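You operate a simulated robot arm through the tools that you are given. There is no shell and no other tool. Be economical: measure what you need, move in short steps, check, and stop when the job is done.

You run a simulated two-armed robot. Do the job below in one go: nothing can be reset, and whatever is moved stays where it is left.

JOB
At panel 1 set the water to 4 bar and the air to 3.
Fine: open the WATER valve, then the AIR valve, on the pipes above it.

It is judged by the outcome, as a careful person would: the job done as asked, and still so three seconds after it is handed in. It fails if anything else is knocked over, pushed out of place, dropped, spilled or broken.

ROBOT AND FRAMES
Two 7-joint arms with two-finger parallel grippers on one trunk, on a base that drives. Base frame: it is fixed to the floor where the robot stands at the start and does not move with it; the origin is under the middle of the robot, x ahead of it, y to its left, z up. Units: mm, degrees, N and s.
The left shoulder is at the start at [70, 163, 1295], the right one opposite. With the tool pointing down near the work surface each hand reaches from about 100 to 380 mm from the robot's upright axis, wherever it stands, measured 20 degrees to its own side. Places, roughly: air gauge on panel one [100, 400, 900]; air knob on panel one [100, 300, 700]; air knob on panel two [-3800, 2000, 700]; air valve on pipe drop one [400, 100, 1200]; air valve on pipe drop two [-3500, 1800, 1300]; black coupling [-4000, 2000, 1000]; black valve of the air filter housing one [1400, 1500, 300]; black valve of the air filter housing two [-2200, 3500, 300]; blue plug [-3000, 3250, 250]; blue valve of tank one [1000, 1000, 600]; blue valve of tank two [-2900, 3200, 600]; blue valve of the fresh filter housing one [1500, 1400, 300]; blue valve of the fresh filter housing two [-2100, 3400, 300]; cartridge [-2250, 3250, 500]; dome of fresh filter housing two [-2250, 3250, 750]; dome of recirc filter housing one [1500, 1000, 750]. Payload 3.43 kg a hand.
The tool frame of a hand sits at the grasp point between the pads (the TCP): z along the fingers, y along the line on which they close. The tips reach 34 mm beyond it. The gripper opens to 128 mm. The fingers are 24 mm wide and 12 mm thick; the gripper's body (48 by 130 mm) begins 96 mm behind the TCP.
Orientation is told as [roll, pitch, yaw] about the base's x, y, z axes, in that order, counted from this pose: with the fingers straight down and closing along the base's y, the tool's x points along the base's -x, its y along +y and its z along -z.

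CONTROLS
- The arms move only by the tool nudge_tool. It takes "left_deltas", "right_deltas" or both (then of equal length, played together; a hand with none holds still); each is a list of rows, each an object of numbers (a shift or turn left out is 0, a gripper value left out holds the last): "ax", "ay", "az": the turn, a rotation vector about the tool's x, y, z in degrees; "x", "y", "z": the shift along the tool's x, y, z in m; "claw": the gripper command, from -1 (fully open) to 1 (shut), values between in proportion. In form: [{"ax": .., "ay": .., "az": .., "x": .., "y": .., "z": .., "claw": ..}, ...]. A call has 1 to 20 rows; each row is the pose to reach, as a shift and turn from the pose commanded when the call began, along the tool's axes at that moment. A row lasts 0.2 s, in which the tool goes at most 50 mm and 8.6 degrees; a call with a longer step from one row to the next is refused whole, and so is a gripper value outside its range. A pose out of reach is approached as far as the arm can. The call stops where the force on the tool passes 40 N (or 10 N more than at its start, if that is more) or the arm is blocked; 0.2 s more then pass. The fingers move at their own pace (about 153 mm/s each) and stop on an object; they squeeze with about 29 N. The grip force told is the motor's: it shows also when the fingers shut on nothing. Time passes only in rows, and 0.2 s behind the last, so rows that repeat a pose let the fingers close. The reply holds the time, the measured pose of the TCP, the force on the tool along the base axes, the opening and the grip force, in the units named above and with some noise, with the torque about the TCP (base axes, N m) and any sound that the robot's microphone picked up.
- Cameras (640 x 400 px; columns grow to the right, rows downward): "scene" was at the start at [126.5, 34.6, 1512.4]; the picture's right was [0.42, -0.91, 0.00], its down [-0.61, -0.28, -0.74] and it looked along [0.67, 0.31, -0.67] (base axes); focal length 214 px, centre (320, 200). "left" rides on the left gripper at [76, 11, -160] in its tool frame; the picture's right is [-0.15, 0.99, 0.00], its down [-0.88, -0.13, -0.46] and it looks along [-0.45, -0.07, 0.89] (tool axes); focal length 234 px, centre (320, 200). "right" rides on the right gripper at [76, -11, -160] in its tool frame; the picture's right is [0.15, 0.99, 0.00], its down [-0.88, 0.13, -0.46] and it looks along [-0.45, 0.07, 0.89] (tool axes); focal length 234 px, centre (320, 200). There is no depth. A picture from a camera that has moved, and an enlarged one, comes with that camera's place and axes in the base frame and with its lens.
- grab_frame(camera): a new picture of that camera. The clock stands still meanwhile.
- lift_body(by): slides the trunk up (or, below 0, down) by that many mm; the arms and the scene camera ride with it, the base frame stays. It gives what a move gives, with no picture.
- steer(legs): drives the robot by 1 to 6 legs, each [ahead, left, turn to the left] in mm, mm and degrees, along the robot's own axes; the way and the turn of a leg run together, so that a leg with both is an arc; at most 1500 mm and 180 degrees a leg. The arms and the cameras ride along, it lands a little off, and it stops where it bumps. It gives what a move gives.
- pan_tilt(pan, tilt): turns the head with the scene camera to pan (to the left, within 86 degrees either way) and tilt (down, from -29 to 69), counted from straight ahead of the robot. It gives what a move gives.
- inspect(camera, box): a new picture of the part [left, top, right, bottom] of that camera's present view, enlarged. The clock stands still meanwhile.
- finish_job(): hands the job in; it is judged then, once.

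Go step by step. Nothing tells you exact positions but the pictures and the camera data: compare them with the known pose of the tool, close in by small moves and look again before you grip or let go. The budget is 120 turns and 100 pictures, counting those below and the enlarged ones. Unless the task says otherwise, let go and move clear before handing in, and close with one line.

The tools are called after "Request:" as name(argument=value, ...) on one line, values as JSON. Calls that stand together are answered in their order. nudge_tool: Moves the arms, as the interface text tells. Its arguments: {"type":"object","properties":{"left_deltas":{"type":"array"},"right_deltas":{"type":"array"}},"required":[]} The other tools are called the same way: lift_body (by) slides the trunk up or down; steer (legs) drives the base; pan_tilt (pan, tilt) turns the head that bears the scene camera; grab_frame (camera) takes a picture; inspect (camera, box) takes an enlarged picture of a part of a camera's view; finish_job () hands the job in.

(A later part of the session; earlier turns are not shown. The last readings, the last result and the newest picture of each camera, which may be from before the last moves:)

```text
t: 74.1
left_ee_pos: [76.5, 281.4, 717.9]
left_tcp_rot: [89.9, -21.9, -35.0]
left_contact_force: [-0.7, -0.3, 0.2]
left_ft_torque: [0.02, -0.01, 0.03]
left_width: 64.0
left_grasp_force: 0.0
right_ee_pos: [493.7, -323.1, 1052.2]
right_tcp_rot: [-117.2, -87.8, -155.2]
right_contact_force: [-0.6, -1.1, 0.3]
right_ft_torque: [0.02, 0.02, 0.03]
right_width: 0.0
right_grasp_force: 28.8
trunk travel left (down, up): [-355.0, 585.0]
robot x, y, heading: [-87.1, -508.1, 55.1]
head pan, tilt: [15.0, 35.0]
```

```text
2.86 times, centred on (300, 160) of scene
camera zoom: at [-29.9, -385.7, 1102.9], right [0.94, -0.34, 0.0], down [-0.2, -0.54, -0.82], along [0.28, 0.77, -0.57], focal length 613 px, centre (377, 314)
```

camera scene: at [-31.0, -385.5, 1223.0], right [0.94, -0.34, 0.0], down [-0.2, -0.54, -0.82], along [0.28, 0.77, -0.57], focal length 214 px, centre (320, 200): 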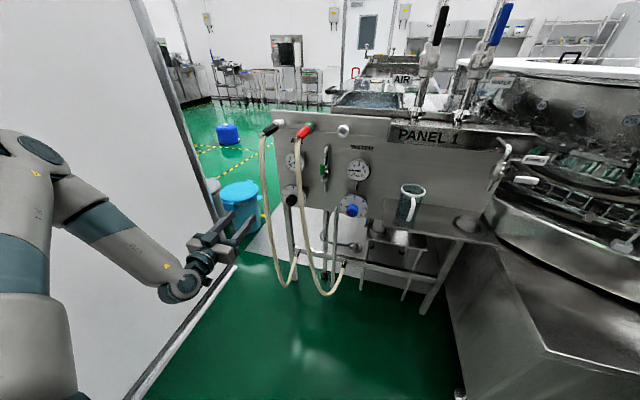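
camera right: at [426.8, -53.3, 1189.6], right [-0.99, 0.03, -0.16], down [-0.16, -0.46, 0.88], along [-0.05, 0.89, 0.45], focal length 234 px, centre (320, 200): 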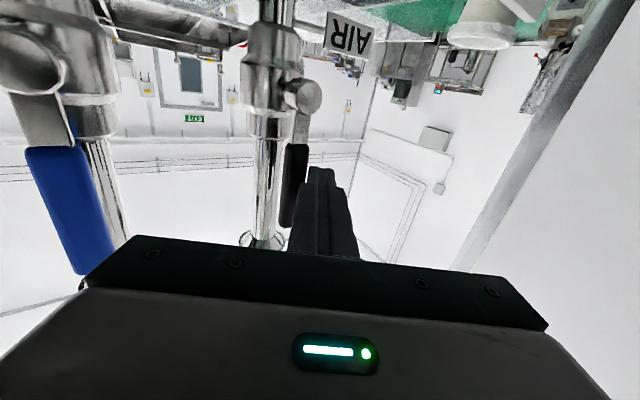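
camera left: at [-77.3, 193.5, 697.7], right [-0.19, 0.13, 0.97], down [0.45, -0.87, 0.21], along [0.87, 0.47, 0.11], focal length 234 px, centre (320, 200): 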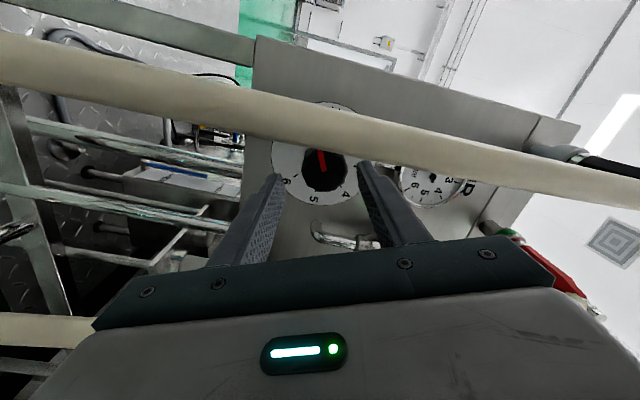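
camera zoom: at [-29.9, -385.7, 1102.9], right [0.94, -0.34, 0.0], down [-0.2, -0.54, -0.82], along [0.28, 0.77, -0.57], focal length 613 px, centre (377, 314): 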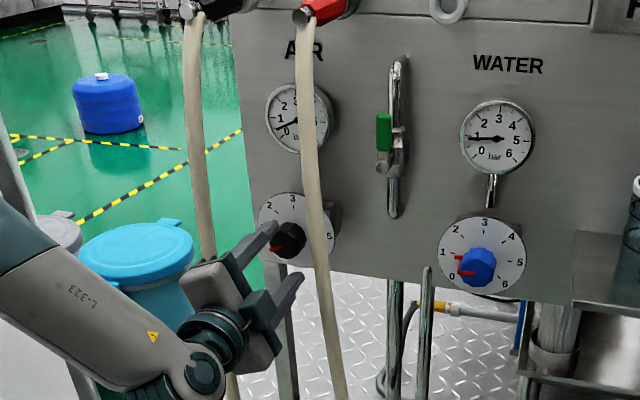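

The alignment is good, and the gripper is clear between the hoses. I'll go in 46 mm and look before closing.

Request:
nudge_tool(left_deltas=[{"y": 0.003, "z": 0.02}, {"y": 0.003, "z": 0.04}, {"y": 0.003, "z": 0.046}])

Request:
grab_frame(camera="left")

Request:
inspect(camera="scene", box=[240, 90, 360, 200])

```text
t: 74.9
left_ee_pos: [101.2, 318.3, 720.2]
left_tcp_rot: [89.9, -21.9, -35.1]
left_contact_force: [-4.1, -9.1, 0.4]
left_ft_torque: [-0.29, 0.13, -0.33]
left_width: 64.1
left_grasp_force: 0.3
right_ee_pos: [494.3, -324.0, 1052.0]
right_tcp_rot: [-117.8, -87.8, -154.5]
right_contact_force: [0.6, 0.1, -0.2]
right_ft_torque: [0.01, 0.0, 0.0]
right_width: 0.1
right_grasp_force: 28.9
trunk travel left (down, up): [-355.0, 585.0]
robot x, y, heading: [-92.1, -507.4, 55.3]
head pan, tilt: [15.0, 35.0]
```

```text
39 pictures are left
camera left: at [-52.5, 231.2, 700.6], right [-0.19, 0.14, 0.97], down [0.45, -0.87, 0.21], along [0.87, 0.47, 0.11], focal length 234 px, centre (320, 200)
```

left: 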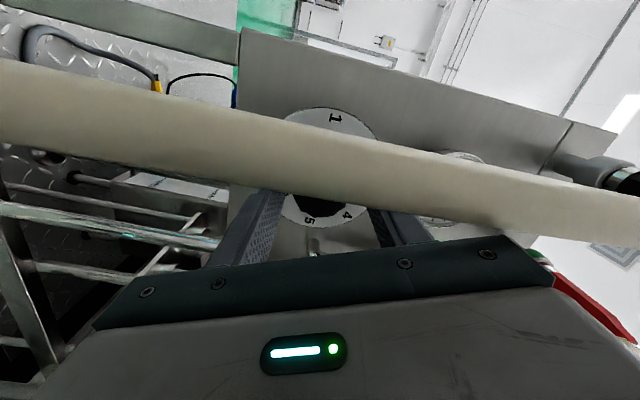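

```text
3.64 times, centred on (300, 145) of scene
camera zoom: at [-31.0, -386.8, 1103.1], right [0.94, -0.34, 0.0], down [-0.19, -0.54, -0.82], along [0.28, 0.77, -0.57], focal length 780 px, centre (393, 400)
```

zoom: 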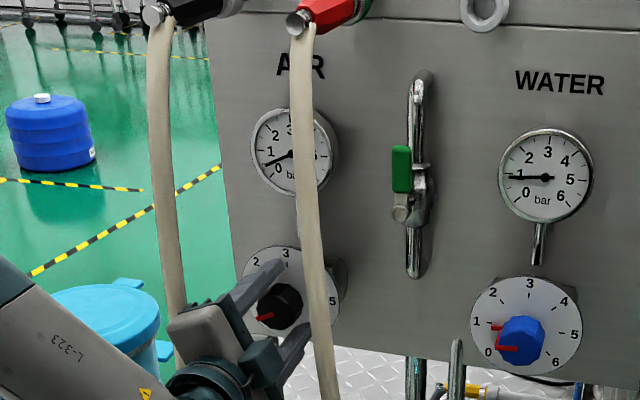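

There's a light 10 N push back, so something is touching. I'll retreat 8 mm and see if it goes.

Request:
nudge_tool(left_deltas=[{"z": -0.008}])

Request:
inspect(camera="scene", box=[265, 140, 345, 200])

```text
t: 75.3
left_ee_pos: [97.7, 313.0, 719.6]
left_tcp_rot: [90.1, -21.8, -35.0]
left_contact_force: [-0.2, -0.4, 0.7]
left_ft_torque: [0.04, 0.0, 0.01]
left_width: 63.9
left_grasp_force: 0.0
right_ee_pos: [494.2, -323.2, 1052.9]
right_tcp_rot: [-116.9, -87.8, -155.5]
right_contact_force: [-0.9, 0.4, 0.1]
right_ft_torque: [0.02, 0.0, -0.03]
right_width: 0.0
right_grasp_force: 29.0
trunk travel left (down, up): [-355.0, 585.0]
robot x, y, heading: [-90.2, -511.3, 55.1]
head pan, tilt: [15.0, 35.0]
```

```text
6.67 times, centred on (305, 170) of scene
camera zoom: at [-30.6, -385.9, 1103.1], right [0.94, -0.34, 0.0], down [-0.2, -0.54, -0.82], along [0.28, 0.77, -0.57], focal length 1430 px, centre (420, 400)
```

zoom: 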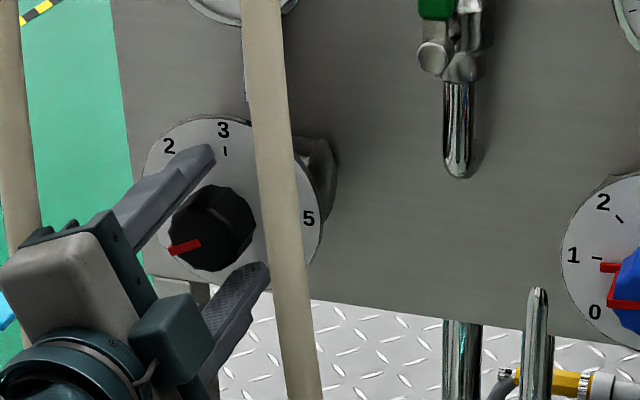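

The fingers straddle the black knob and the contact is gone; the earlier touch was the dial plate. Closing on the knob now.

Request:
nudge_tool(left_deltas=[{"z": -0.004, "claw": 1}, {"z": -0.004, "claw": 1}, {"z": -0.004, "claw": 1}])

Request:
inspect(camera="scene", box=[265, 110, 345, 200])

```text
t: 76.1
left_ee_pos: [95.7, 311.2, 721.7]
left_tcp_rot: [90.2, -22.0, -35.1]
left_contact_force: [13.2, 26.6, 12.4]
left_ft_torque: [-0.94, 0.69, -0.31]
left_width: 40.6
left_grasp_force: 45.5
right_ee_pos: [494.3, -321.4, 1051.8]
right_tcp_rot: [-116.0, -88.0, -156.2]
right_contact_force: [0.3, -0.2, 0.5]
right_ft_torque: [-0.02, -0.02, -0.01]
right_width: 0.2
right_grasp_force: 29.0
trunk travel left (down, up): [-355.0, 585.0]
robot x, y, heading: [-86.2, -509.2, 55.2]
head pan, tilt: [15.0, 35.0]
```

```text
4.44 times, centred on (305, 155) of scene
camera zoom: at [-29.2, -384.5, 1103.0], right [0.94, -0.34, 0.0], down [-0.2, -0.54, -0.82], along [0.28, 0.77, -0.57], focal length 953 px, centre (387, 400)
```

zoom: 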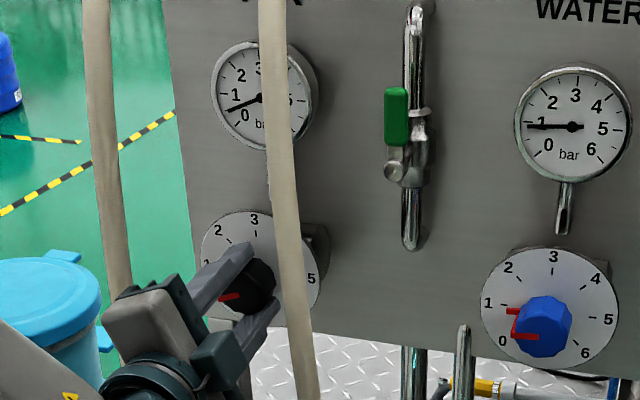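

The knob is gripped (41 mm across). Turning clockwise 44°.

Request:
nudge_tool(left_deltas=[{"az": 5, "z": 0.003}, {"az": 11, "z": 0.003}, {"az": 17, "z": 0.003}, {"az": 23, "z": 0.003}, {"az": 29, "z": 0.003}, {"az": 35, "z": 0.003}, {"az": 40, "z": 0.003}, {"az": 44, "z": 0.003}])

Request:
inspect(camera="scene", box=[265, 110, 345, 200])

```text
t: 77.9
left_ee_pos: [94.1, 311.2, 719.9]
left_tcp_rot: [90.0, 22.3, -35.1]
left_contact_force: [-3.2, -2.7, 0.0]
left_ft_torque: [1.47, -1.09, 0.56]
left_width: 40.5
left_grasp_force: 45.5
right_ee_pos: [493.7, -323.5, 1052.7]
right_tcp_rot: [-117.0, -87.8, -155.1]
right_contact_force: [-1.0, 0.3, 0.0]
right_ft_torque: [-0.02, -0.01, -0.02]
right_width: 0.0
right_grasp_force: 28.9
trunk travel left (down, up): [-355.0, 585.0]
robot x, y, heading: [-91.6, -506.5, 55.2]
head pan, tilt: [15.0, 35.0]
```

```text
4.44 times, centred on (305, 155) of scene
camera zoom: at [-30.9, -386.2, 1103.0], right [0.94, -0.34, 0.0], down [-0.19, -0.54, -0.82], along [0.28, 0.77, -0.57], focal length 953 px, centre (387, 400)
```

zoom: 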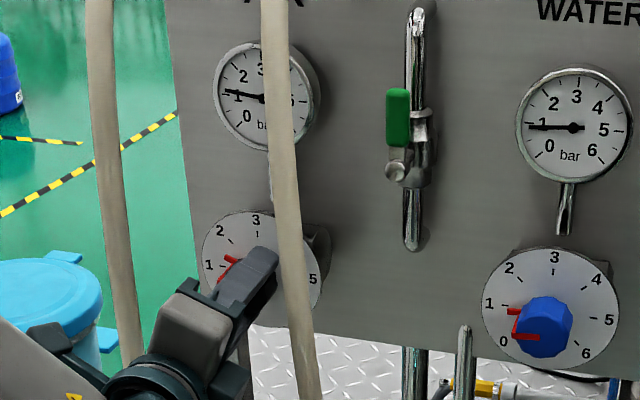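

The air gauge rose to about 1.15. Next stroke: open, roll back 44°, regrip and turn clockwise again.

Request:
nudge_tool(left_deltas=[{"claw": 0}, {"claw": 0}, {"az": -8}, {"az": -16}, {"az": -24}, {"az": -32}, {"az": -39}, {"az": -44}, {"az": -44, "claw": 1}, {"az": -44, "claw": 1}, {"az": -44, "claw": 1}, {"az": -38}, {"az": -31}, {"az": -24}, {"az": -17}, {"az": -10}, {"az": -4}, {"az": 0}, {"az": 2}])

Request:
inspect(camera="scene", box=[265, 110, 345, 200])

```text
t: 81.9
left_ee_pos: [95.6, 311.5, 719.3]
left_tcp_rot: [89.9, 24.2, -35.0]
left_contact_force: [0.1, 10.4, 1.1]
left_ft_torque: [1.08, -0.82, 0.16]
left_width: 41.9
left_grasp_force: 44.9
right_ee_pos: [493.0, -323.4, 1052.0]
right_tcp_rot: [-116.0, -87.9, -156.2]
right_contact_force: [0.0, 0.0, -0.2]
right_ft_torque: [-0.01, -0.02, 0.0]
right_width: 0.1
right_grasp_force: 29.2
trunk travel left (down, up): [-355.0, 585.0]
robot x, y, heading: [-90.4, -512.6, 55.3]
head pan, tilt: [15.0, 35.0]
```

```text
4.44 times, centred on (305, 155) of scene
camera zoom: at [-30.5, -385.2, 1102.9], right [0.94, -0.34, 0.0], down [-0.2, -0.54, -0.82], along [0.28, 0.77, -0.57], focal length 953 px, centre (387, 400)
```

zoom: 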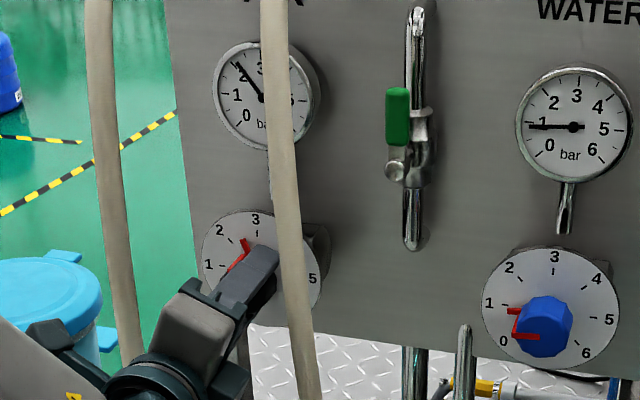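

The air gauge is now about 2.2. For the last part I'll pull back 10 mm so the fingers clear the red pointer at the knob's base, regrip, and turn about 30°.

Request:
nudge_tool(left_deltas=[{"claw": 0}, {"claw": 0}, {"az": -8, "z": -0.01}, {"az": -16, "z": -0.01}, {"az": -24, "z": -0.01}, {"az": -32, "z": -0.01}, {"az": -36, "z": -0.01}, {"az": -36, "z": -0.01, "claw": 1}, {"az": -36, "z": -0.01, "claw": 1}, {"az": -36, "z": -0.01, "claw": 1}, {"az": -30, "z": -0.01}, {"az": -23, "z": -0.01}, {"az": -16, "z": -0.01}, {"az": -10, "z": -0.01}, {"az": -5, "z": -0.01}])

Request:
inspect(camera="scene", box=[265, 110, 345, 200])

```text
t: 85.1
left_ee_pos: [91.0, 303.6, 718.6]
left_tcp_rot: [89.9, 19.3, -34.9]
left_contact_force: [-0.3, 2.2, -0.6]
left_ft_torque: [0.9, -0.68, 0.47]
left_width: 41.7
left_grasp_force: 44.9
right_ee_pos: [493.7, -322.1, 1053.1]
right_tcp_rot: [-116.5, -87.8, -155.7]
right_contact_force: [0.3, -0.1, -0.1]
right_ft_torque: [0.01, -0.03, 0.01]
right_width: 0.0
right_grasp_force: 29.2
trunk travel left (down, up): [-355.0, 585.0]
robot x, y, heading: [-88.7, -511.4, 55.0]
head pan, tilt: [15.0, 35.0]
```

```text
4.44 times, centred on (305, 155) of scene
camera zoom: at [-30.5, -385.6, 1102.9], right [0.94, -0.34, 0.0], down [-0.2, -0.54, -0.82], along [0.28, 0.77, -0.57], focal length 953 px, centre (387, 400)
```

zoom: 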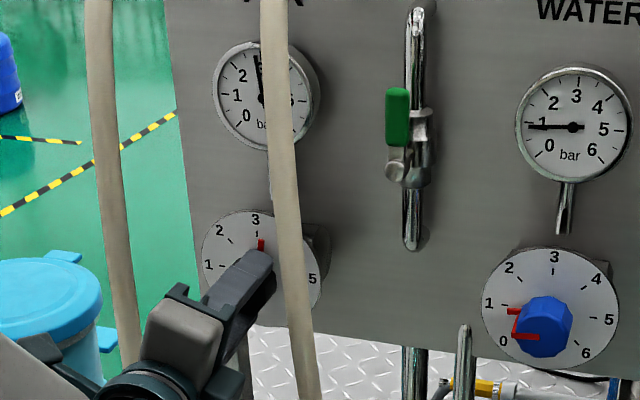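

The pointer is about on 3. I'll zoom hard into both air gauge and dial to judge it.

Request:
inspect(camera="scene", box=[308, 114, 342, 138])

Request:
inspect(camera="scene", box=[306, 150, 342, 178])

```text
16.00 times, centred on (325, 126) of scene
camera zoom: at [-30.5, -385.6, 1102.9], right [0.94, -0.34, 0.0], down [-0.2, -0.54, -0.82], along [0.28, 0.77, -0.57], focal length 3432 px, centre (240, 1384)
```

zoom: 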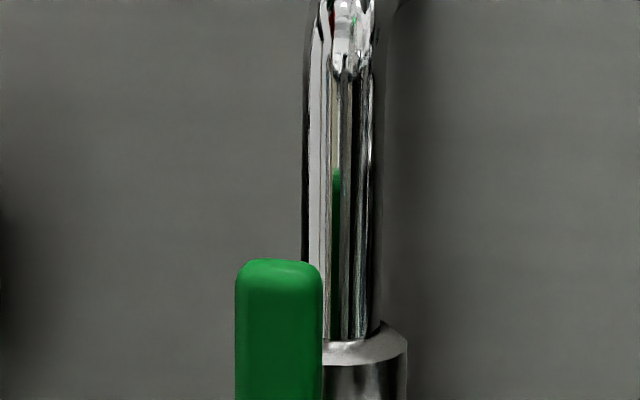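

```text
14.29 times, centred on (324, 164) of scene
camera zoom: at [-30.5, -385.6, 1102.9], right [0.94, -0.34, 0.0], down [-0.2, -0.54, -0.82], along [0.28, 0.77, -0.57], focal length 3064 px, centre (263, 714)
```

zoom: 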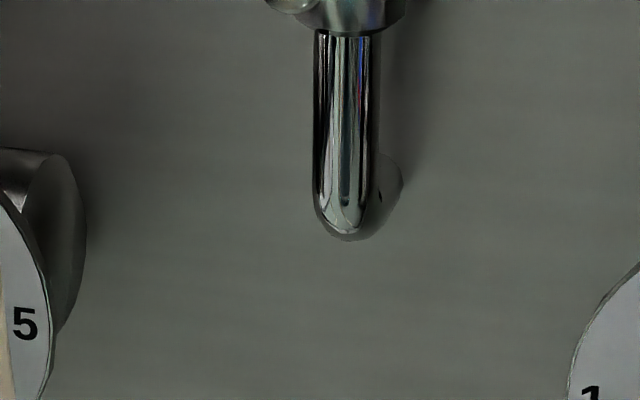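

I missed the spot; corrected crops follow.

Request:
inspect(camera="scene", box=[276, 116, 308, 147])

Request:
inspect(camera="scene", box=[276, 153, 308, 180])

```text
12.90 times, centred on (292, 132) of scene
camera zoom: at [-30.5, -385.6, 1102.9], right [0.94, -0.34, 0.0], down [-0.2, -0.54, -0.82], along [0.28, 0.77, -0.57], focal length 2767 px, centre (681, 1084)
```

zoom: 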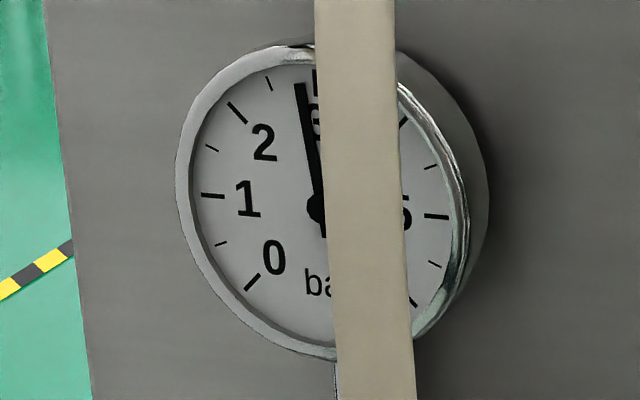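

```text
14.81 times, centred on (292, 166) of scene
camera zoom: at [-30.5, -385.6, 1102.9], right [0.94, -0.34, 0.0], down [-0.2, -0.54, -0.82], along [0.28, 0.77, -0.57], focal length 3177 px, centre (735, 696)
```

zoom: 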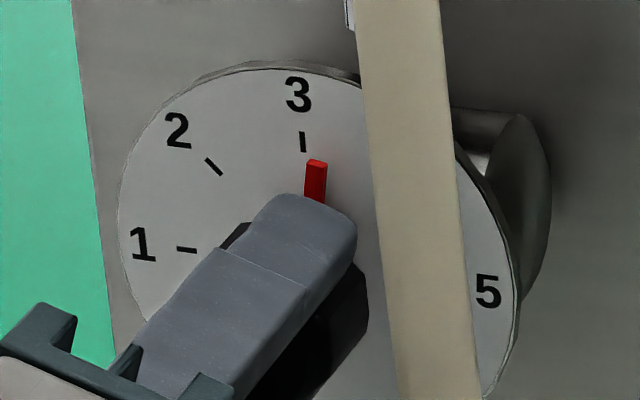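

The air gauge reads about 2.8, so I'll turn about 8° more, then release the knob and reread.

Request:
nudge_tool(left_deltas=[{"az": 4}, {"az": 8.5}, {"az": 8.5}, {"az": 8.5, "claw": 0}, {"az": 8.5, "claw": 0}])

Request:
inspect(camera="scene", box=[276, 116, 308, 147])

```text
t: 86.3
left_ee_pos: [90.8, 302.9, 719.2]
left_tcp_rot: [89.9, 27.6, -35.0]
left_contact_force: [0.2, -0.5, 1.1]
left_ft_torque: [0.03, 0.0, -0.01]
left_width: 64.3
left_grasp_force: 0.0
right_ee_pos: [494.4, -323.0, 1053.3]
right_tcp_rot: [-117.0, -87.8, -155.2]
right_contact_force: [0.3, 0.5, -0.4]
right_ft_torque: [0.0, -0.01, -0.02]
right_width: 0.3
right_grasp_force: 29.1
trunk travel left (down, up): [-355.0, 585.0]
robot x, y, heading: [-92.4, -510.2, 55.1]
head pan, tilt: [15.0, 35.0]
```

```text
12.90 times, centred on (292, 132) of scene
camera zoom: at [-30.3, -385.9, 1103.0], right [0.94, -0.34, 0.0], down [-0.2, -0.54, -0.82], along [0.28, 0.77, -0.57], focal length 2767 px, centre (681, 1084)
```

zoom: 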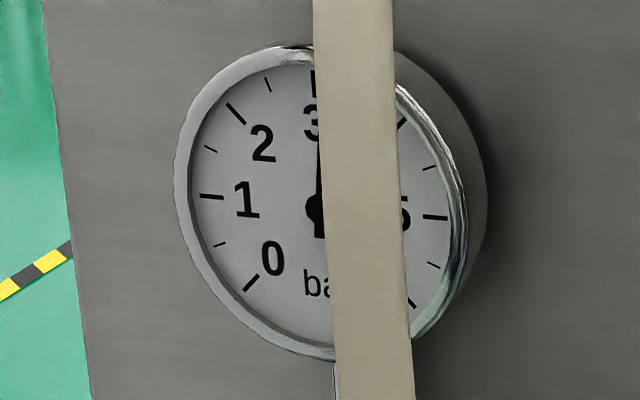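

The needle is around 3, partly hidden by the hose. I'll withdraw the left hand straight back, then check from another angle using the right hand camera's side or the head after moving.

Request:
nudge_tool(left_deltas=[{"z": -0.03}, {"z": -0.07}, {"z": -0.11}, {"z": -0.15, "az": -7}, {"z": -0.19, "az": -14}, {"z": -0.22, "az": -21}, {"z": -0.22, "az": -27.6}])

Request:
grab_frame(camera="left")

```text
t: 87.9
left_ee_pos: [-33.2, 133.5, 714.1]
left_tcp_rot: [90.0, -0.1, -35.1]
left_contact_force: [-0.2, -0.1, -0.6]
left_ft_torque: [-0.02, 0.02, -0.01]
left_width: 64.1
left_grasp_force: 0.1
left hand out of reach, approached as far as the arm can: row 6, 7
right_ee_pos: [493.8, -322.1, 1052.7]
right_tcp_rot: [-116.9, -87.8, -155.3]
right_contact_force: [-0.1, -0.2, -0.1]
right_ft_torque: [-0.03, 0.02, -0.01]
right_width: 0.0
right_grasp_force: 29.5
trunk travel left (down, up): [-355.0, 585.0]
robot x, y, heading: [-91.0, -509.0, 55.1]
head pan, tilt: [15.0, 35.0]
```

```text
27 pictures are left
camera left: at [-186.8, 46.7, 723.3], right [0.12, -0.08, 0.99], down [0.46, -0.88, -0.13], along [0.88, 0.47, -0.07], focal length 234 px, centre (320, 200)
```

left: 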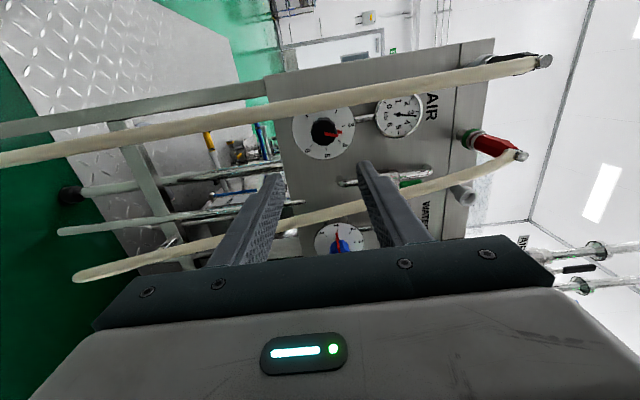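

The left camera sees the air gauge unobstructed; one enlargement to read it.

Request:
inspect(camera="left", box=[370, 90, 428, 142])

```text
7.69 times, centred on (399, 116) of left
camera zoom: at [-186.8, 46.7, 723.3], right [0.12, -0.08, 0.99], down [0.46, -0.88, -0.13], along [0.88, 0.47, -0.07], focal length 1801 px, centre (-288, 846)
```

zoom: 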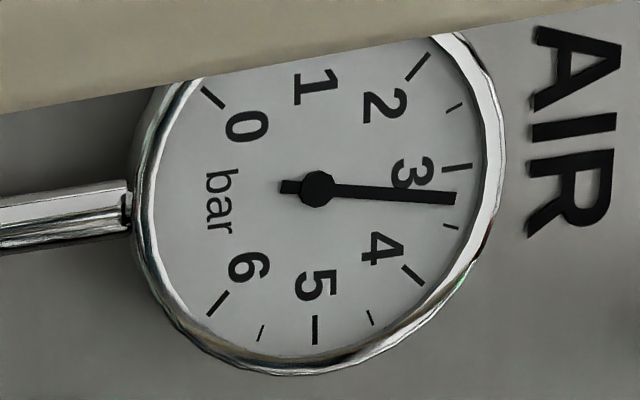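

The air gauge reads about 3.23, slightly over. I'll go back along the same path, regrip, turn about 9° back, and release.

Request:
nudge_tool(left_deltas=[{"z": 0.03, "az": 7}, {"z": 0.06, "az": 14}, {"z": 0.09, "az": 21}, {"z": 0.12, "az": 27.6}, {"z": 0.16, "az": 27.6}, {"z": 0.2, "az": 27.6}, {"z": 0.22, "az": 27.6}, {"z": 0.22, "az": 27.6, "claw": 1}, {"z": 0.22, "az": 27.6, "claw": 1}, {"z": 0.22, "az": 27.6, "claw": 1}, {"z": 0.22, "az": 23}, {"z": 0.22, "az": 18.1}, {"z": 0.22, "az": 18.1}, {"z": 0.22, "az": 18.1, "claw": 0}, {"z": 0.22, "az": 18.1, "claw": 0}, {"z": 0.18, "az": 18.1}, {"z": 0.14, "az": 18.1}, {"z": 0.1, "az": 12}, {"z": 0.06, "az": 6}, {"z": 0.03, "az": 0}])

Request:
inspect(camera="left", box=[290, 80, 430, 160])

```text
t: 92.1
left_ee_pos: [-15.6, 158.2, 713.3]
left_tcp_rot: [90.0, -0.1, -35.0]
left_contact_force: [-0.1, 0.0, 0.1]
left_ft_torque: [0.0, -0.01, -0.03]
left_width: 63.8
left_grasp_force: 0.1
right_ee_pos: [495.0, -323.4, 1052.1]
right_tcp_rot: [-117.0, -87.8, -155.4]
right_contact_force: [-0.8, 0.1, 0.5]
right_ft_torque: [-0.02, 0.0, -0.01]
right_width: 0.0
right_grasp_force: 29.6
trunk travel left (down, up): [-355.0, 585.0]
robot x, y, heading: [-89.7, -507.9, 54.9]
head pan, tilt: [15.0, 35.0]
```

```text
4.57 times, centred on (360, 120) of left
camera zoom: at [-170.0, 71.0, 724.0], right [0.12, -0.08, 0.99], down [0.46, -0.88, -0.13], along [0.88, 0.47, -0.07], focal length 1070 px, centre (137, 566)
```

zoom: 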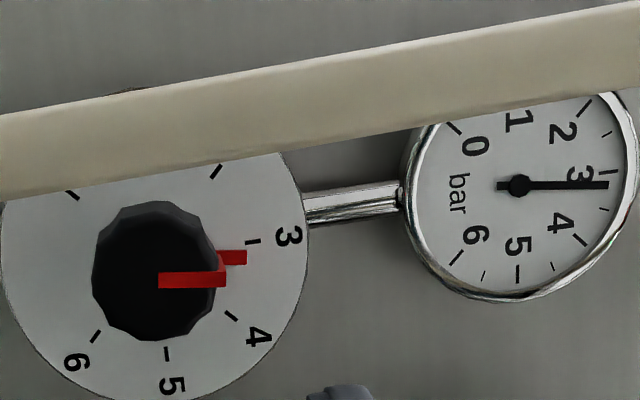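

It now reads about 3.13, and the dial pointer agrees. The grip has a few degrees of slack, so I'll repeat with an 11° turn back.

Request:
nudge_tool(left_deltas=[{"z": 0.03, "az": 7}, {"z": 0.06, "az": 14}, {"z": 0.09, "az": 21}, {"z": 0.12, "az": 27.6}, {"z": 0.16, "az": 27.6}, {"z": 0.19, "az": 27.6}, {"z": 0.19, "az": 27.6, "claw": 1}, {"z": 0.19, "az": 27.6, "claw": 1}, {"z": 0.19, "az": 27.6, "claw": 1}, {"z": 0.19, "az": 22}, {"z": 0.19, "az": 16.6}, {"z": 0.19, "az": 16.6}, {"z": 0.19, "az": 16.6, "claw": 0}, {"z": 0.19, "az": 16.6, "claw": 0}, {"z": 0.15, "az": 16.6}, {"z": 0.11, "az": 16.6}, {"z": 0.07, "az": 11}, {"z": 0.03, "az": 5}, {"z": 0.0, "az": 0}, {"z": 0.0, "az": 0}])

Request:
inspect(camera="left", box=[290, 80, 430, 160])

```text
t: 96.3
left_ee_pos: [-15.4, 157.5, 713.8]
left_tcp_rot: [90.1, -0.1, -35.0]
left_contact_force: [-0.4, -0.1, 0.5]
left_ft_torque: [-0.01, 0.01, 0.01]
left_width: 63.9
left_grasp_force: 0.0
right_ee_pos: [494.4, -322.2, 1053.1]
right_tcp_rot: [-116.8, -87.8, -155.5]
right_contact_force: [0.4, 0.6, 0.3]
right_ft_torque: [-0.02, -0.02, 0.03]
right_width: 0.0
right_grasp_force: 29.0
trunk travel left (down, up): [-355.0, 585.0]
robot x, y, heading: [-90.8, -509.5, 55.0]
head pan, tilt: [15.0, 35.0]
```

```text
4.57 times, centred on (360, 120) of left
camera zoom: at [-169.7, 71.0, 723.4], right [0.12, -0.08, 0.99], down [0.46, -0.88, -0.13], along [0.88, 0.47, -0.07], focal length 1070 px, centre (137, 566)
```

zoom: 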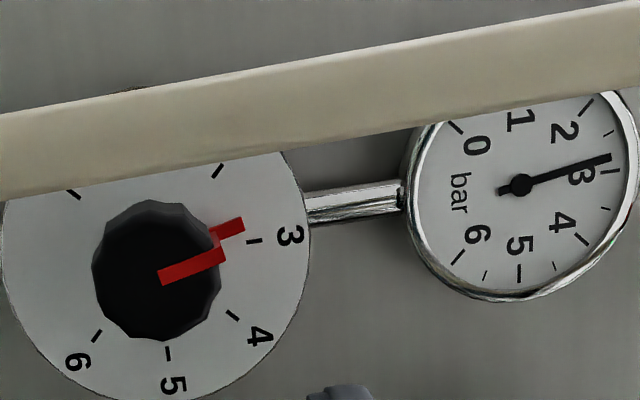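

It's now about 2.76. The faceted knob evidently snaps to the fingers on closing, so I'll regrip at exactly the roll I released it (16.6°) and turn +11°.

Request:
nudge_tool(left_deltas=[{"z": 0.03, "az": 6}, {"z": 0.06, "az": 12}, {"z": 0.09, "az": 16.6}, {"z": 0.12, "az": 16.6}, {"z": 0.16, "az": 16.6}, {"z": 0.19, "az": 16.6}, {"z": 0.19, "az": 16.6, "claw": 1}, {"z": 0.19, "az": 16.6, "claw": 1}, {"z": 0.19, "az": 16.6, "claw": 1}, {"z": 0.19, "az": 22}, {"z": 0.19, "az": 27.6}, {"z": 0.19, "az": 27.6}, {"z": 0.19, "az": 27.6, "claw": 0}, {"z": 0.19, "az": 27.6, "claw": 0}, {"z": 0.15, "az": 27.6}, {"z": 0.11, "az": 21}, {"z": 0.07, "az": 14}, {"z": 0.03, "az": 7}, {"z": 0.0, "az": 0}, {"z": 0.0, "az": 0}])

Request:
inspect(camera="left", box=[290, 80, 430, 160])

```text
t: 100.5
left_ee_pos: [-15.6, 159.0, 715.4]
left_tcp_rot: [90.0, -0.1, -35.0]
left_contact_force: [0.1, -0.3, 0.9]
left_ft_torque: [0.02, -0.02, 0.01]
left_width: 64.1
left_grasp_force: 0.1
right_ee_pos: [494.3, -323.3, 1051.2]
right_tcp_rot: [-116.8, -87.7, -155.4]
right_contact_force: [-0.5, 0.0, -0.8]
right_ft_torque: [0.03, -0.02, 0.01]
right_width: 0.0
right_grasp_force: 28.7
trunk travel left (down, up): [-355.0, 585.0]
robot x, y, heading: [-90.8, -511.4, 55.2]
head pan, tilt: [15.0, 35.0]
```

```text
4.57 times, centred on (360, 120) of left
camera zoom: at [-170.5, 70.8, 724.1], right [0.12, -0.08, 0.99], down [0.46, -0.88, -0.13], along [0.88, 0.47, -0.07], focal length 1070 px, centre (137, 566)
```

zoom: 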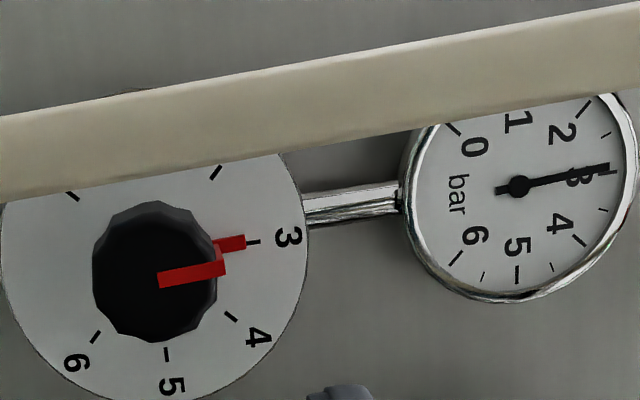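

It reads about 2.9 now. One small correction: regrip at the same roll, +6°.

Request:
nudge_tool(left_deltas=[{"z": 0.03, "az": 7}, {"z": 0.06, "az": 14}, {"z": 0.09, "az": 21}, {"z": 0.12, "az": 27.6}, {"z": 0.16, "az": 27.6}, {"z": 0.19, "az": 27.6}, {"z": 0.19, "az": 27.6, "claw": 1}, {"z": 0.19, "az": 27.6, "claw": 1}, {"z": 0.19, "az": 27.6, "claw": 1}, {"z": 0.19, "az": 30.6}, {"z": 0.19, "az": 33.4}, {"z": 0.19, "az": 33.4}, {"z": 0.19, "az": 33.4, "claw": 0}, {"z": 0.19, "az": 33.4, "claw": 0}, {"z": 0.15, "az": 33.4}, {"z": 0.11, "az": 25}, {"z": 0.07, "az": 17}, {"z": 0.03, "az": 8.5}, {"z": 0.0, "az": 0}, {"z": 0.0, "az": 0}])

Request:
inspect(camera="left", box=[290, 80, 430, 160])

```text
t: 104.7
left_ee_pos: [-14.1, 158.2, 713.7]
left_tcp_rot: [89.9, -0.1, -35.0]
left_contact_force: [-0.7, 1.3, -0.4]
left_ft_torque: [-0.03, -0.03, 0.01]
left_width: 63.8
left_grasp_force: 0.1
right_ee_pos: [494.0, -323.9, 1051.9]
right_tcp_rot: [-116.8, -87.8, -155.4]
right_contact_force: [-0.1, -0.3, -0.2]
right_ft_torque: [-0.03, 0.01, 0.0]
right_width: 0.0
right_grasp_force: 29.5
trunk travel left (down, up): [-355.0, 585.0]
robot x, y, heading: [-88.7, -507.5, 55.2]
head pan, tilt: [15.0, 35.0]
```

```text
4.57 times, centred on (360, 120) of left
camera zoom: at [-168.9, 70.3, 723.0], right [0.12, -0.08, 0.99], down [0.46, -0.88, -0.13], along [0.88, 0.47, -0.07], focal length 1070 px, centre (137, 566)
```

zoom: 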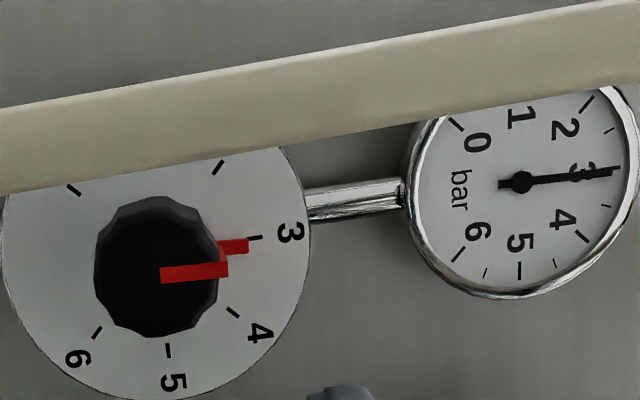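

The air gauge now sits right on 3. Next is water: I'll test how far inward (right) the left hand can go at this distance, staying in front of the hoses.

Request:
nudge_tool(left_deltas=[{"x": -0.03}, {"x": -0.06}, {"x": -0.09}, {"x": -0.12}])

Request:
pan_tilt(pan=-70, tilt=50)

Request:
grab_frame(camera="scene")

```text
t: 105.7
left_ee_pos: [59.6, 114.9, 749.1]
left_tcp_rot: [89.9, 0.0, -35.2]
left_contact_force: [-0.2, -0.1, 0.0]
left_ft_torque: [0.02, 0.02, -0.01]
left_width: 63.9
left_grasp_force: 0.1
left hand out of reach, approached as far as the arm can: row 2, 3, 4
right_ee_pos: [493.7, -323.3, 1052.8]
right_tcp_rot: [-117.1, -87.7, -155.2]
right_contact_force: [-0.7, 0.1, 0.0]
right_ft_torque: [0.02, -0.02, -0.04]
right_width: 0.0
right_grasp_force: 28.8
trunk travel left (down, up): [-355.0, 585.0]
robot x, y, heading: [-89.0, -508.8, 55.2]
head pan, tilt: [15.0, 35.0]
```

```text
t: 107.3
left_ee_pos: [59.6, 115.4, 749.9]
left_tcp_rot: [89.9, 0.0, -35.1]
left_contact_force: [0.3, -0.2, -0.2]
left_ft_torque: [0.03, 0.0, -0.03]
left_width: 63.9
left_grasp_force: 0.0
right_ee_pos: [494.2, -323.8, 1053.7]
right_tcp_rot: [-117.0, -87.9, -155.3]
right_contact_force: [-0.3, 0.1, 0.8]
right_ft_torque: [0.04, 0.03, 0.02]
right_width: 0.0
right_grasp_force: 29.0
trunk travel left (down, up): [-355.0, 585.0]
robot x, y, heading: [-86.9, -506.1, 55.3]
head pan, tilt: [-70.0, 50.0]
```

```text
21 pictures are left
camera scene: at [14.1, -488.4, 1081.3], right [-0.26, -0.97, 0.0], down [-0.74, 0.2, -0.64], along [0.62, -0.17, -0.77], focal length 214 px, centre (320, 200)
```

scene: 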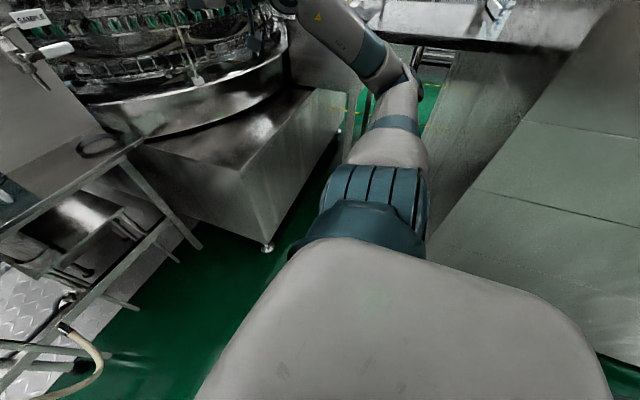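

The inward limit loosens with height, so lowering the trunk helps. The right arm hangs over free floor and about 150 mm above the steel box, so I'll lower 120 mm and slide the base right in modest steps.

Request:
lift_body(by=-120)

Request:
nudge_tool(left_deltas=[{"y": 0.04}, {"y": 0.08}, {"y": 0.1, "x": -0.03}, {"y": 0.1, "x": -0.06}, {"y": 0.1, "x": -0.09}, {"y": 0.1, "x": -0.12}])

```text
t: 108.8
left_ee_pos: [59.7, 113.7, 629.3]
left_tcp_rot: [89.9, 0.1, -35.2]
left_contact_force: [0.2, 0.2, 0.7]
left_ft_torque: [0.02, -0.02, 0.03]
left_width: 64.1
left_grasp_force: 0.0
right_ee_pos: [493.2, -322.7, 932.6]
right_tcp_rot: [-117.0, -87.8, -155.2]
right_contact_force: [-0.1, -0.4, 0.0]
right_ft_torque: [0.0, 0.01, -0.02]
right_width: 0.2
right_grasp_force: 29.0
trunk travel left (down, up): [-235.0, 705.0]
robot x, y, heading: [-90.9, -506.9, 54.8]
head pan, tilt: [-70.0, 50.0]
```

```text
t: 110.2
left_ee_pos: [135.4, 73.0, 741.2]
left_tcp_rot: [89.8, 0.1, -35.3]
left_contact_force: [-0.1, -0.2, 0.5]
left_ft_torque: [-0.03, 0.03, 0.02]
left_width: 64.2
left_grasp_force: 0.0
left hand out of reach, approached as far as the arm can: row 1, 2, 3, 4, 5, 6
right_ee_pos: [494.2, -322.1, 932.2]
right_tcp_rot: [-116.7, -87.8, -155.5]
right_contact_force: [0.1, 0.5, -0.2]
right_ft_torque: [0.04, 0.0, 0.01]
right_width: 0.0
right_grasp_force: 29.6
trunk travel left (down, up): [-235.0, 705.0]
robot x, y, heading: [-94.9, -510.1, 55.0]
head pan, tilt: [-70.0, 50.0]
```

Now the hand reaches 80 mm short of the water knob's line. A 90 mm base slide to the right plus 40 mm down should bring it in line.

Request:
steer(legs=[[0, -95, 0]])

Request:
lift_body(by=-40)

Request:
nudge_tool(left_deltas=[{"y": 0.03, "x": 0.02}, {"y": 0.06, "x": 0.05}, {"y": 0.06, "x": 0.07}])

Request:
grab_frame(camera="left")

```text
t: 111.4
left_ee_pos: [212.8, 17.9, 741.7]
left_tcp_rot: [89.9, 0.2, -35.1]
left_contact_force: [-0.5, 0.0, 1.0]
left_ft_torque: [0.0, -0.02, 0.02]
left_width: 64.0
left_grasp_force: 0.1
right_ee_pos: [573.1, -377.9, 932.0]
right_tcp_rot: [-118.0, -87.8, -154.1]
right_contact_force: [0.2, 0.4, -1.1]
right_ft_torque: [-0.02, 0.02, 0.02]
right_width: 0.2
right_grasp_force: 29.2
trunk travel left (down, up): [-235.0, 705.0]
robot x, y, heading: [-8.8, -565.3, 55.1]
head pan, tilt: [-70.0, 50.0]
```

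```text
t: 112.2
left_ee_pos: [212.8, 19.9, 699.9]
left_tcp_rot: [89.8, 0.0, -35.3]
left_contact_force: [0.3, 0.0, -0.4]
left_ft_torque: [-0.04, -0.01, -0.04]
left_width: 64.1
left_grasp_force: 0.0
right_ee_pos: [571.3, -378.1, 891.9]
right_tcp_rot: [-117.2, -87.7, -155.2]
right_contact_force: [-1.0, -0.5, 0.2]
right_ft_torque: [-0.03, 0.05, 0.01]
right_width: 0.0
right_grasp_force: 29.6
trunk travel left (down, up): [-195.0, 745.0]
robot x, y, heading: [-7.7, -565.6, 55.1]
head pan, tilt: [-70.0, 50.0]
```

```text
t: 113.0
left_ee_pos: [160.7, 65.8, 762.9]
left_tcp_rot: [89.9, -0.1, -35.4]
left_contact_force: [-0.3, -0.7, 0.2]
left_ft_torque: [0.0, 0.01, -0.03]
left_width: 64.0
left_grasp_force: 0.1
left hand out of reach, approached as far as the arm can: row 1, 2, 3
right_ee_pos: [572.2, -377.2, 891.5]
right_tcp_rot: [-116.6, -87.8, -155.7]
right_contact_force: [0.7, -0.5, -0.1]
right_ft_torque: [0.03, 0.01, -0.03]
right_width: 0.1
right_grasp_force: 29.4
trunk travel left (down, up): [-195.0, 745.0]
robot x, y, heading: [-9.5, -562.4, 54.9]
head pan, tilt: [-70.0, 50.0]
```

```text
20 pictures are left
camera left: at [5.4, -21.3, 773.4], right [0.12, -0.08, 0.99], down [0.46, -0.88, -0.13], along [0.88, 0.47, -0.07], focal length 234 px, centre (320, 200)
```

left: 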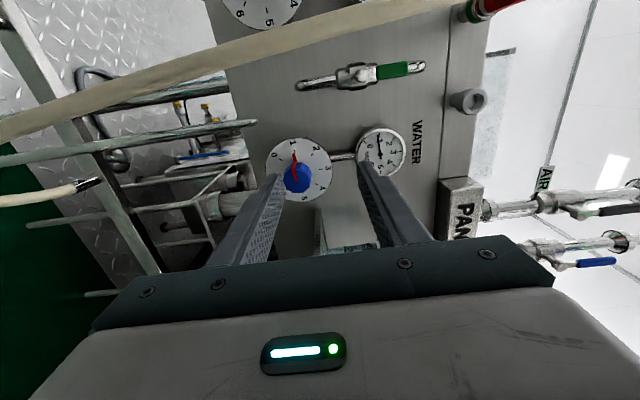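

I'm aligned in distance but need about 50 mm right and 40 mm down; I'll do both with the base and trunk, since those are reliable.

Request:
steer(legs=[[0, -52, 0]])

Request:
lift_body(by=-40)

Request:
grab_frame(camera="left")

```text
t: 113.9
left_ee_pos: [203.9, 35.1, 763.2]
left_tcp_rot: [89.8, 0.0, -35.3]
left_contact_force: [0.0, -0.3, 0.2]
left_ft_torque: [-0.02, 0.02, 0.04]
left_width: 64.2
left_grasp_force: 0.0
right_ee_pos: [615.3, -406.8, 892.3]
right_tcp_rot: [-118.0, -87.9, -154.2]
right_contact_force: [0.0, -0.2, -1.2]
right_ft_torque: [0.02, -0.02, 0.0]
right_width: 0.0
right_grasp_force: 29.2
trunk travel left (down, up): [-195.0, 745.0]
robot x, y, heading: [32.8, -596.3, 55.1]
head pan, tilt: [-70.0, 50.0]
```

```text
t: 114.8
left_ee_pos: [201.6, 34.5, 722.5]
left_tcp_rot: [89.9, 0.0, -35.3]
left_contact_force: [-0.6, 0.7, 0.3]
left_ft_torque: [0.0, -0.02, 0.01]
left_width: 63.8
left_grasp_force: 0.1
right_ee_pos: [615.0, -408.3, 852.7]
right_tcp_rot: [-117.1, -87.9, -155.1]
right_contact_force: [1.0, 0.5, -0.3]
right_ft_torque: [-0.03, -0.02, 0.01]
right_width: 0.0
right_grasp_force: 29.3
trunk travel left (down, up): [-155.0, 785.0]
robot x, y, heading: [32.5, -592.5, 55.2]
head pan, tilt: [-70.0, 50.0]
```

```text
19 pictures are left
camera left: at [48.0, -51.4, 733.4], right [0.12, -0.08, 0.99], down [0.46, -0.88, -0.13], along [0.88, 0.47, -0.07], focal length 234 px, centre (320, 200)
```

left: 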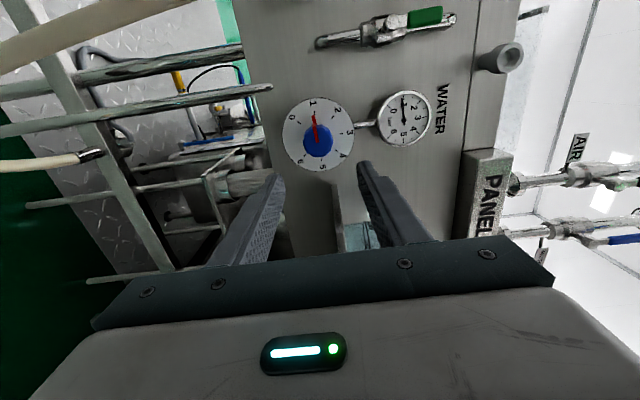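

The tool axis now points right at the blue knob, with no hoses in the way. I'll move in with a -45° pre-roll and check before closing.

Request:
nudge_tool(left_deltas=[{"z": 0.02, "az": -8}, {"z": 0.04, "az": -16}, {"z": 0.06, "az": -24}, {"z": 0.08, "az": -32}, {"z": 0.1, "az": -40}, {"z": 0.12, "az": -45}, {"z": 0.14, "az": -45}, {"z": 0.155, "az": -45}])

Request:
grab_frame(camera="left")

```text
t: 116.5
left_ee_pos: [290.3, 162.2, 722.8]
left_tcp_rot: [89.7, -45.1, -34.9]
left_contact_force: [0.3, -0.5, -0.4]
left_ft_torque: [0.01, 0.01, -0.02]
left_width: 64.2
left_grasp_force: 0.0
right_ee_pos: [614.2, -406.5, 852.3]
right_tcp_rot: [-117.0, -87.8, -155.2]
right_contact_force: [0.0, 0.0, -0.6]
right_ft_torque: [0.01, 0.02, 0.03]
right_width: 0.0
right_grasp_force: 28.8
trunk travel left (down, up): [-155.0, 785.0]
robot x, y, heading: [31.3, -590.2, 55.0]
head pan, tilt: [-70.0, 50.0]
```

```text
18 pictures are left
camera left: at [148.6, 66.7, 676.1], right [-0.49, 0.35, 0.8], down [0.32, -0.78, 0.53], along [0.81, 0.52, 0.27], focal length 234 px, centre (320, 200)
```

left: 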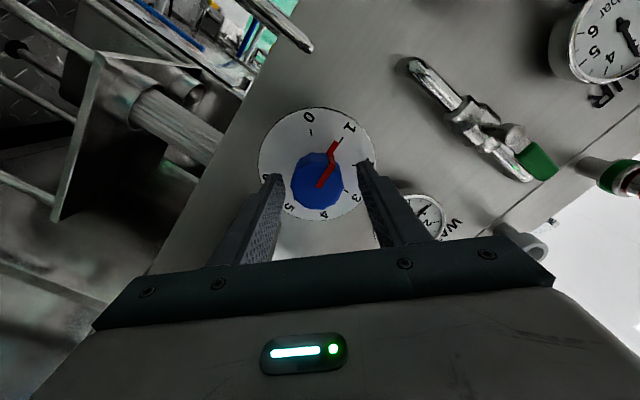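

The blue knob is centered between the fingertips. I'll go 4 mm deeper, close, and turn clockwise 85°.

Request:
nudge_tool(left_deltas=[{"z": 0.004}, {"z": 0.004, "claw": 1}, {"z": 0.004, "claw": 1}, {"z": 0.004, "claw": 1}, {"z": 0.004, "az": 7}, {"z": 0.004, "az": 14}, {"z": 0.004, "az": 21}, {"z": 0.004, "az": 28}, {"z": 0.004, "az": 35}, {"z": 0.004, "az": 42}, {"z": 0.004, "az": 49}, {"z": 0.004, "az": 56}, {"z": 0.004, "az": 63}, {"z": 0.004, "az": 70}, {"z": 0.004, "az": 77}, {"z": 0.004, "az": 85}, {"z": 0.004, "az": 85}])

Request:
pan_tilt(pan=15, tilt=15)

Request:
grab_frame(camera="scene")

```text
t: 120.2
left_ee_pos: [292.1, 167.9, 722.6]
left_tcp_rot: [89.7, 40.1, -35.3]
left_contact_force: [-2.2, -11.9, -20.8]
left_ft_torque: [0.27, -0.19, -1.21]
left_width: 40.6
left_grasp_force: 44.6
right_ee_pos: [615.1, -405.3, 851.8]
right_tcp_rot: [-115.7, -88.0, -156.4]
right_contact_force: [-0.6, -0.3, 0.6]
right_ft_torque: [0.0, 0.04, 0.02]
right_width: 0.1
right_grasp_force: 29.2
trunk travel left (down, up): [-155.0, 785.0]
robot x, y, heading: [32.8, -592.0, 55.2]
head pan, tilt: [-70.0, 50.0]
```

```text
t: 121.7
left_ee_pos: [292.5, 166.8, 722.0]
left_tcp_rot: [89.8, 40.0, -35.4]
left_contact_force: [-5.8, -3.2, -17.2]
left_ft_torque: [0.59, -0.39, -0.66]
left_width: 40.5
left_grasp_force: 45.0
right_ee_pos: [613.9, -405.7, 851.2]
right_tcp_rot: [-114.9, -87.9, -157.3]
right_contact_force: [0.6, 0.5, 0.1]
right_ft_torque: [0.03, 0.0, -0.04]
right_width: 0.0
right_grasp_force: 29.0
trunk travel left (down, up): [-155.0, 785.0]
robot x, y, heading: [33.1, -594.2, 54.9]
head pan, tilt: [15.0, 15.0]
```

```text
17 pictures are left
camera scene: at [92.3, -463.9, 934.7], right [0.94, -0.34, 0.0], down [-0.09, -0.25, -0.97], along [0.33, 0.91, -0.26], focal length 214 px, centre (320, 200)
```

scene: 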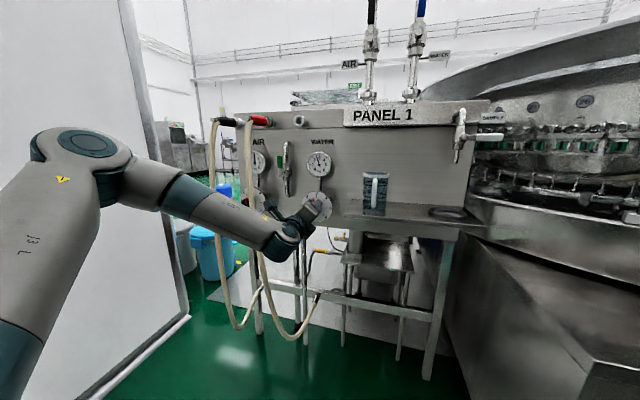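

The knob turned with the hand. I'll read the water gauge.

Request:
inspect(camera="scene", box=[296, 145, 342, 220])

```text
5.33 times, centred on (319, 182) of scene
camera zoom: at [92.3, -463.9, 934.7], right [0.94, -0.34, 0.0], down [-0.09, -0.25, -0.97], along [0.33, 0.91, -0.26], focal length 1144 px, centre (325, 293)
```

zoom: 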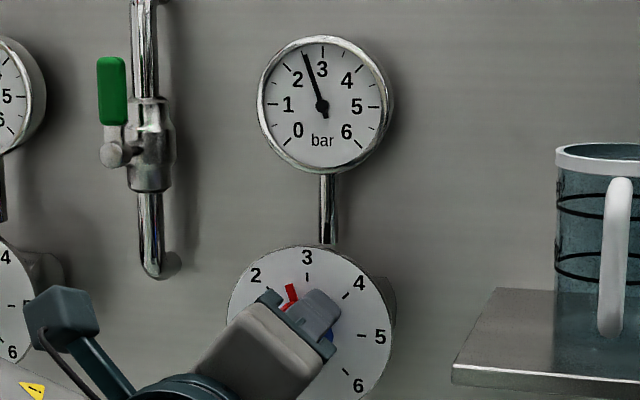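

Water reads about 2.6, so roughly 64° more is needed. I'll open, roll back 90° (clear of the red pointer), regrip 3 mm lower, and turn about 60°.

Request:
nudge_tool(left_deltas=[{"claw": 0}, {"claw": 0}, {"az": -8.4, "x": -0.002, "y": -0.002}, {"az": -16.8, "x": -0.002, "y": -0.002}, {"az": -25.2, "x": -0.002, "y": -0.002}, {"az": -33.6, "x": -0.002, "y": -0.002}, {"az": -42, "x": -0.002, "y": -0.002}, {"az": -50.4, "x": -0.002, "y": -0.002}, {"az": -58.8, "x": -0.002, "y": -0.002}, {"az": -67.2, "x": -0.002, "y": -0.002}, {"az": -75.6, "x": -0.002, "y": -0.002}, {"az": -84, "x": -0.002, "y": -0.002}, {"az": -90, "x": -0.002, "y": -0.002}, {"az": -90, "x": -0.002, "y": -0.002, "claw": 1}, {"az": -90, "x": -0.002, "y": -0.002, "claw": 1}, {"az": -90, "x": -0.002, "y": -0.002, "claw": 1}])

Request:
nudge_tool(left_deltas=[{"az": 7}, {"az": 14}, {"az": 21}, {"az": 28}, {"az": 35}, {"az": 42}, {"az": 49}, {"az": 55}, {"az": 60}, {"az": 60}, {"az": 60}])

Request:
inspect(camera="scene", box=[296, 145, 342, 220])

```text
t: 125.1
left_ee_pos: [294.8, 165.3, 718.3]
left_tcp_rot: [89.7, -50.0, -35.1]
left_contact_force: [-1.6, 1.0, -0.9]
left_ft_torque: [-0.82, 0.56, -0.95]
left_width: 40.6
left_grasp_force: 44.9
right_ee_pos: [613.9, -406.5, 852.5]
right_tcp_rot: [-116.6, -87.8, -155.6]
right_contact_force: [0.3, -0.3, -0.6]
right_ft_torque: [0.0, 0.01, 0.0]
right_width: 0.4
right_grasp_force: 29.0
trunk travel left (down, up): [-155.0, 785.0]
robot x, y, heading: [31.0, -594.9, 54.8]
head pan, tilt: [15.0, 15.0]
```

```text
t: 127.5
left_ee_pos: [293.5, 165.2, 720.5]
left_tcp_rot: [90.0, 9.9, -35.1]
left_contact_force: [-2.2, 7.6, 1.2]
left_ft_torque: [0.83, -0.61, 0.31]
left_width: 40.5
left_grasp_force: 45.0
right_ee_pos: [615.4, -405.8, 853.6]
right_tcp_rot: [-116.2, -87.8, -155.9]
right_contact_force: [-0.5, 0.8, -1.1]
right_ft_torque: [0.01, 0.02, -0.02]
right_width: 0.0
right_grasp_force: 29.0
trunk travel left (down, up): [-155.0, 785.0]
robot x, y, heading: [30.1, -594.9, 55.3]
head pan, tilt: [15.0, 15.0]
```

```text
5.33 times, centred on (319, 182) of scene
camera zoom: at [92.0, -464.6, 935.0], right [0.94, -0.34, 0.0], down [-0.09, -0.24, -0.97], along [0.33, 0.91, -0.26], focal length 1144 px, centre (325, 293)
```

zoom: 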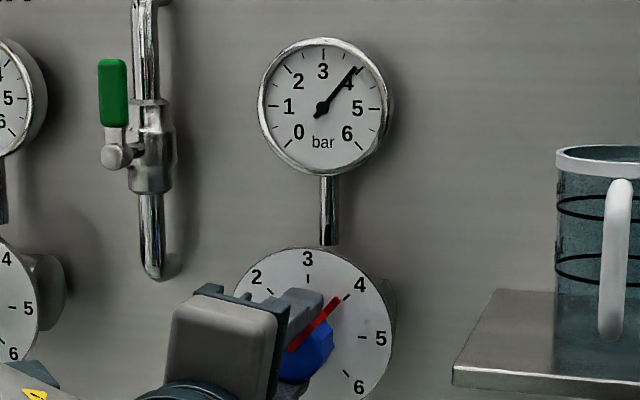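

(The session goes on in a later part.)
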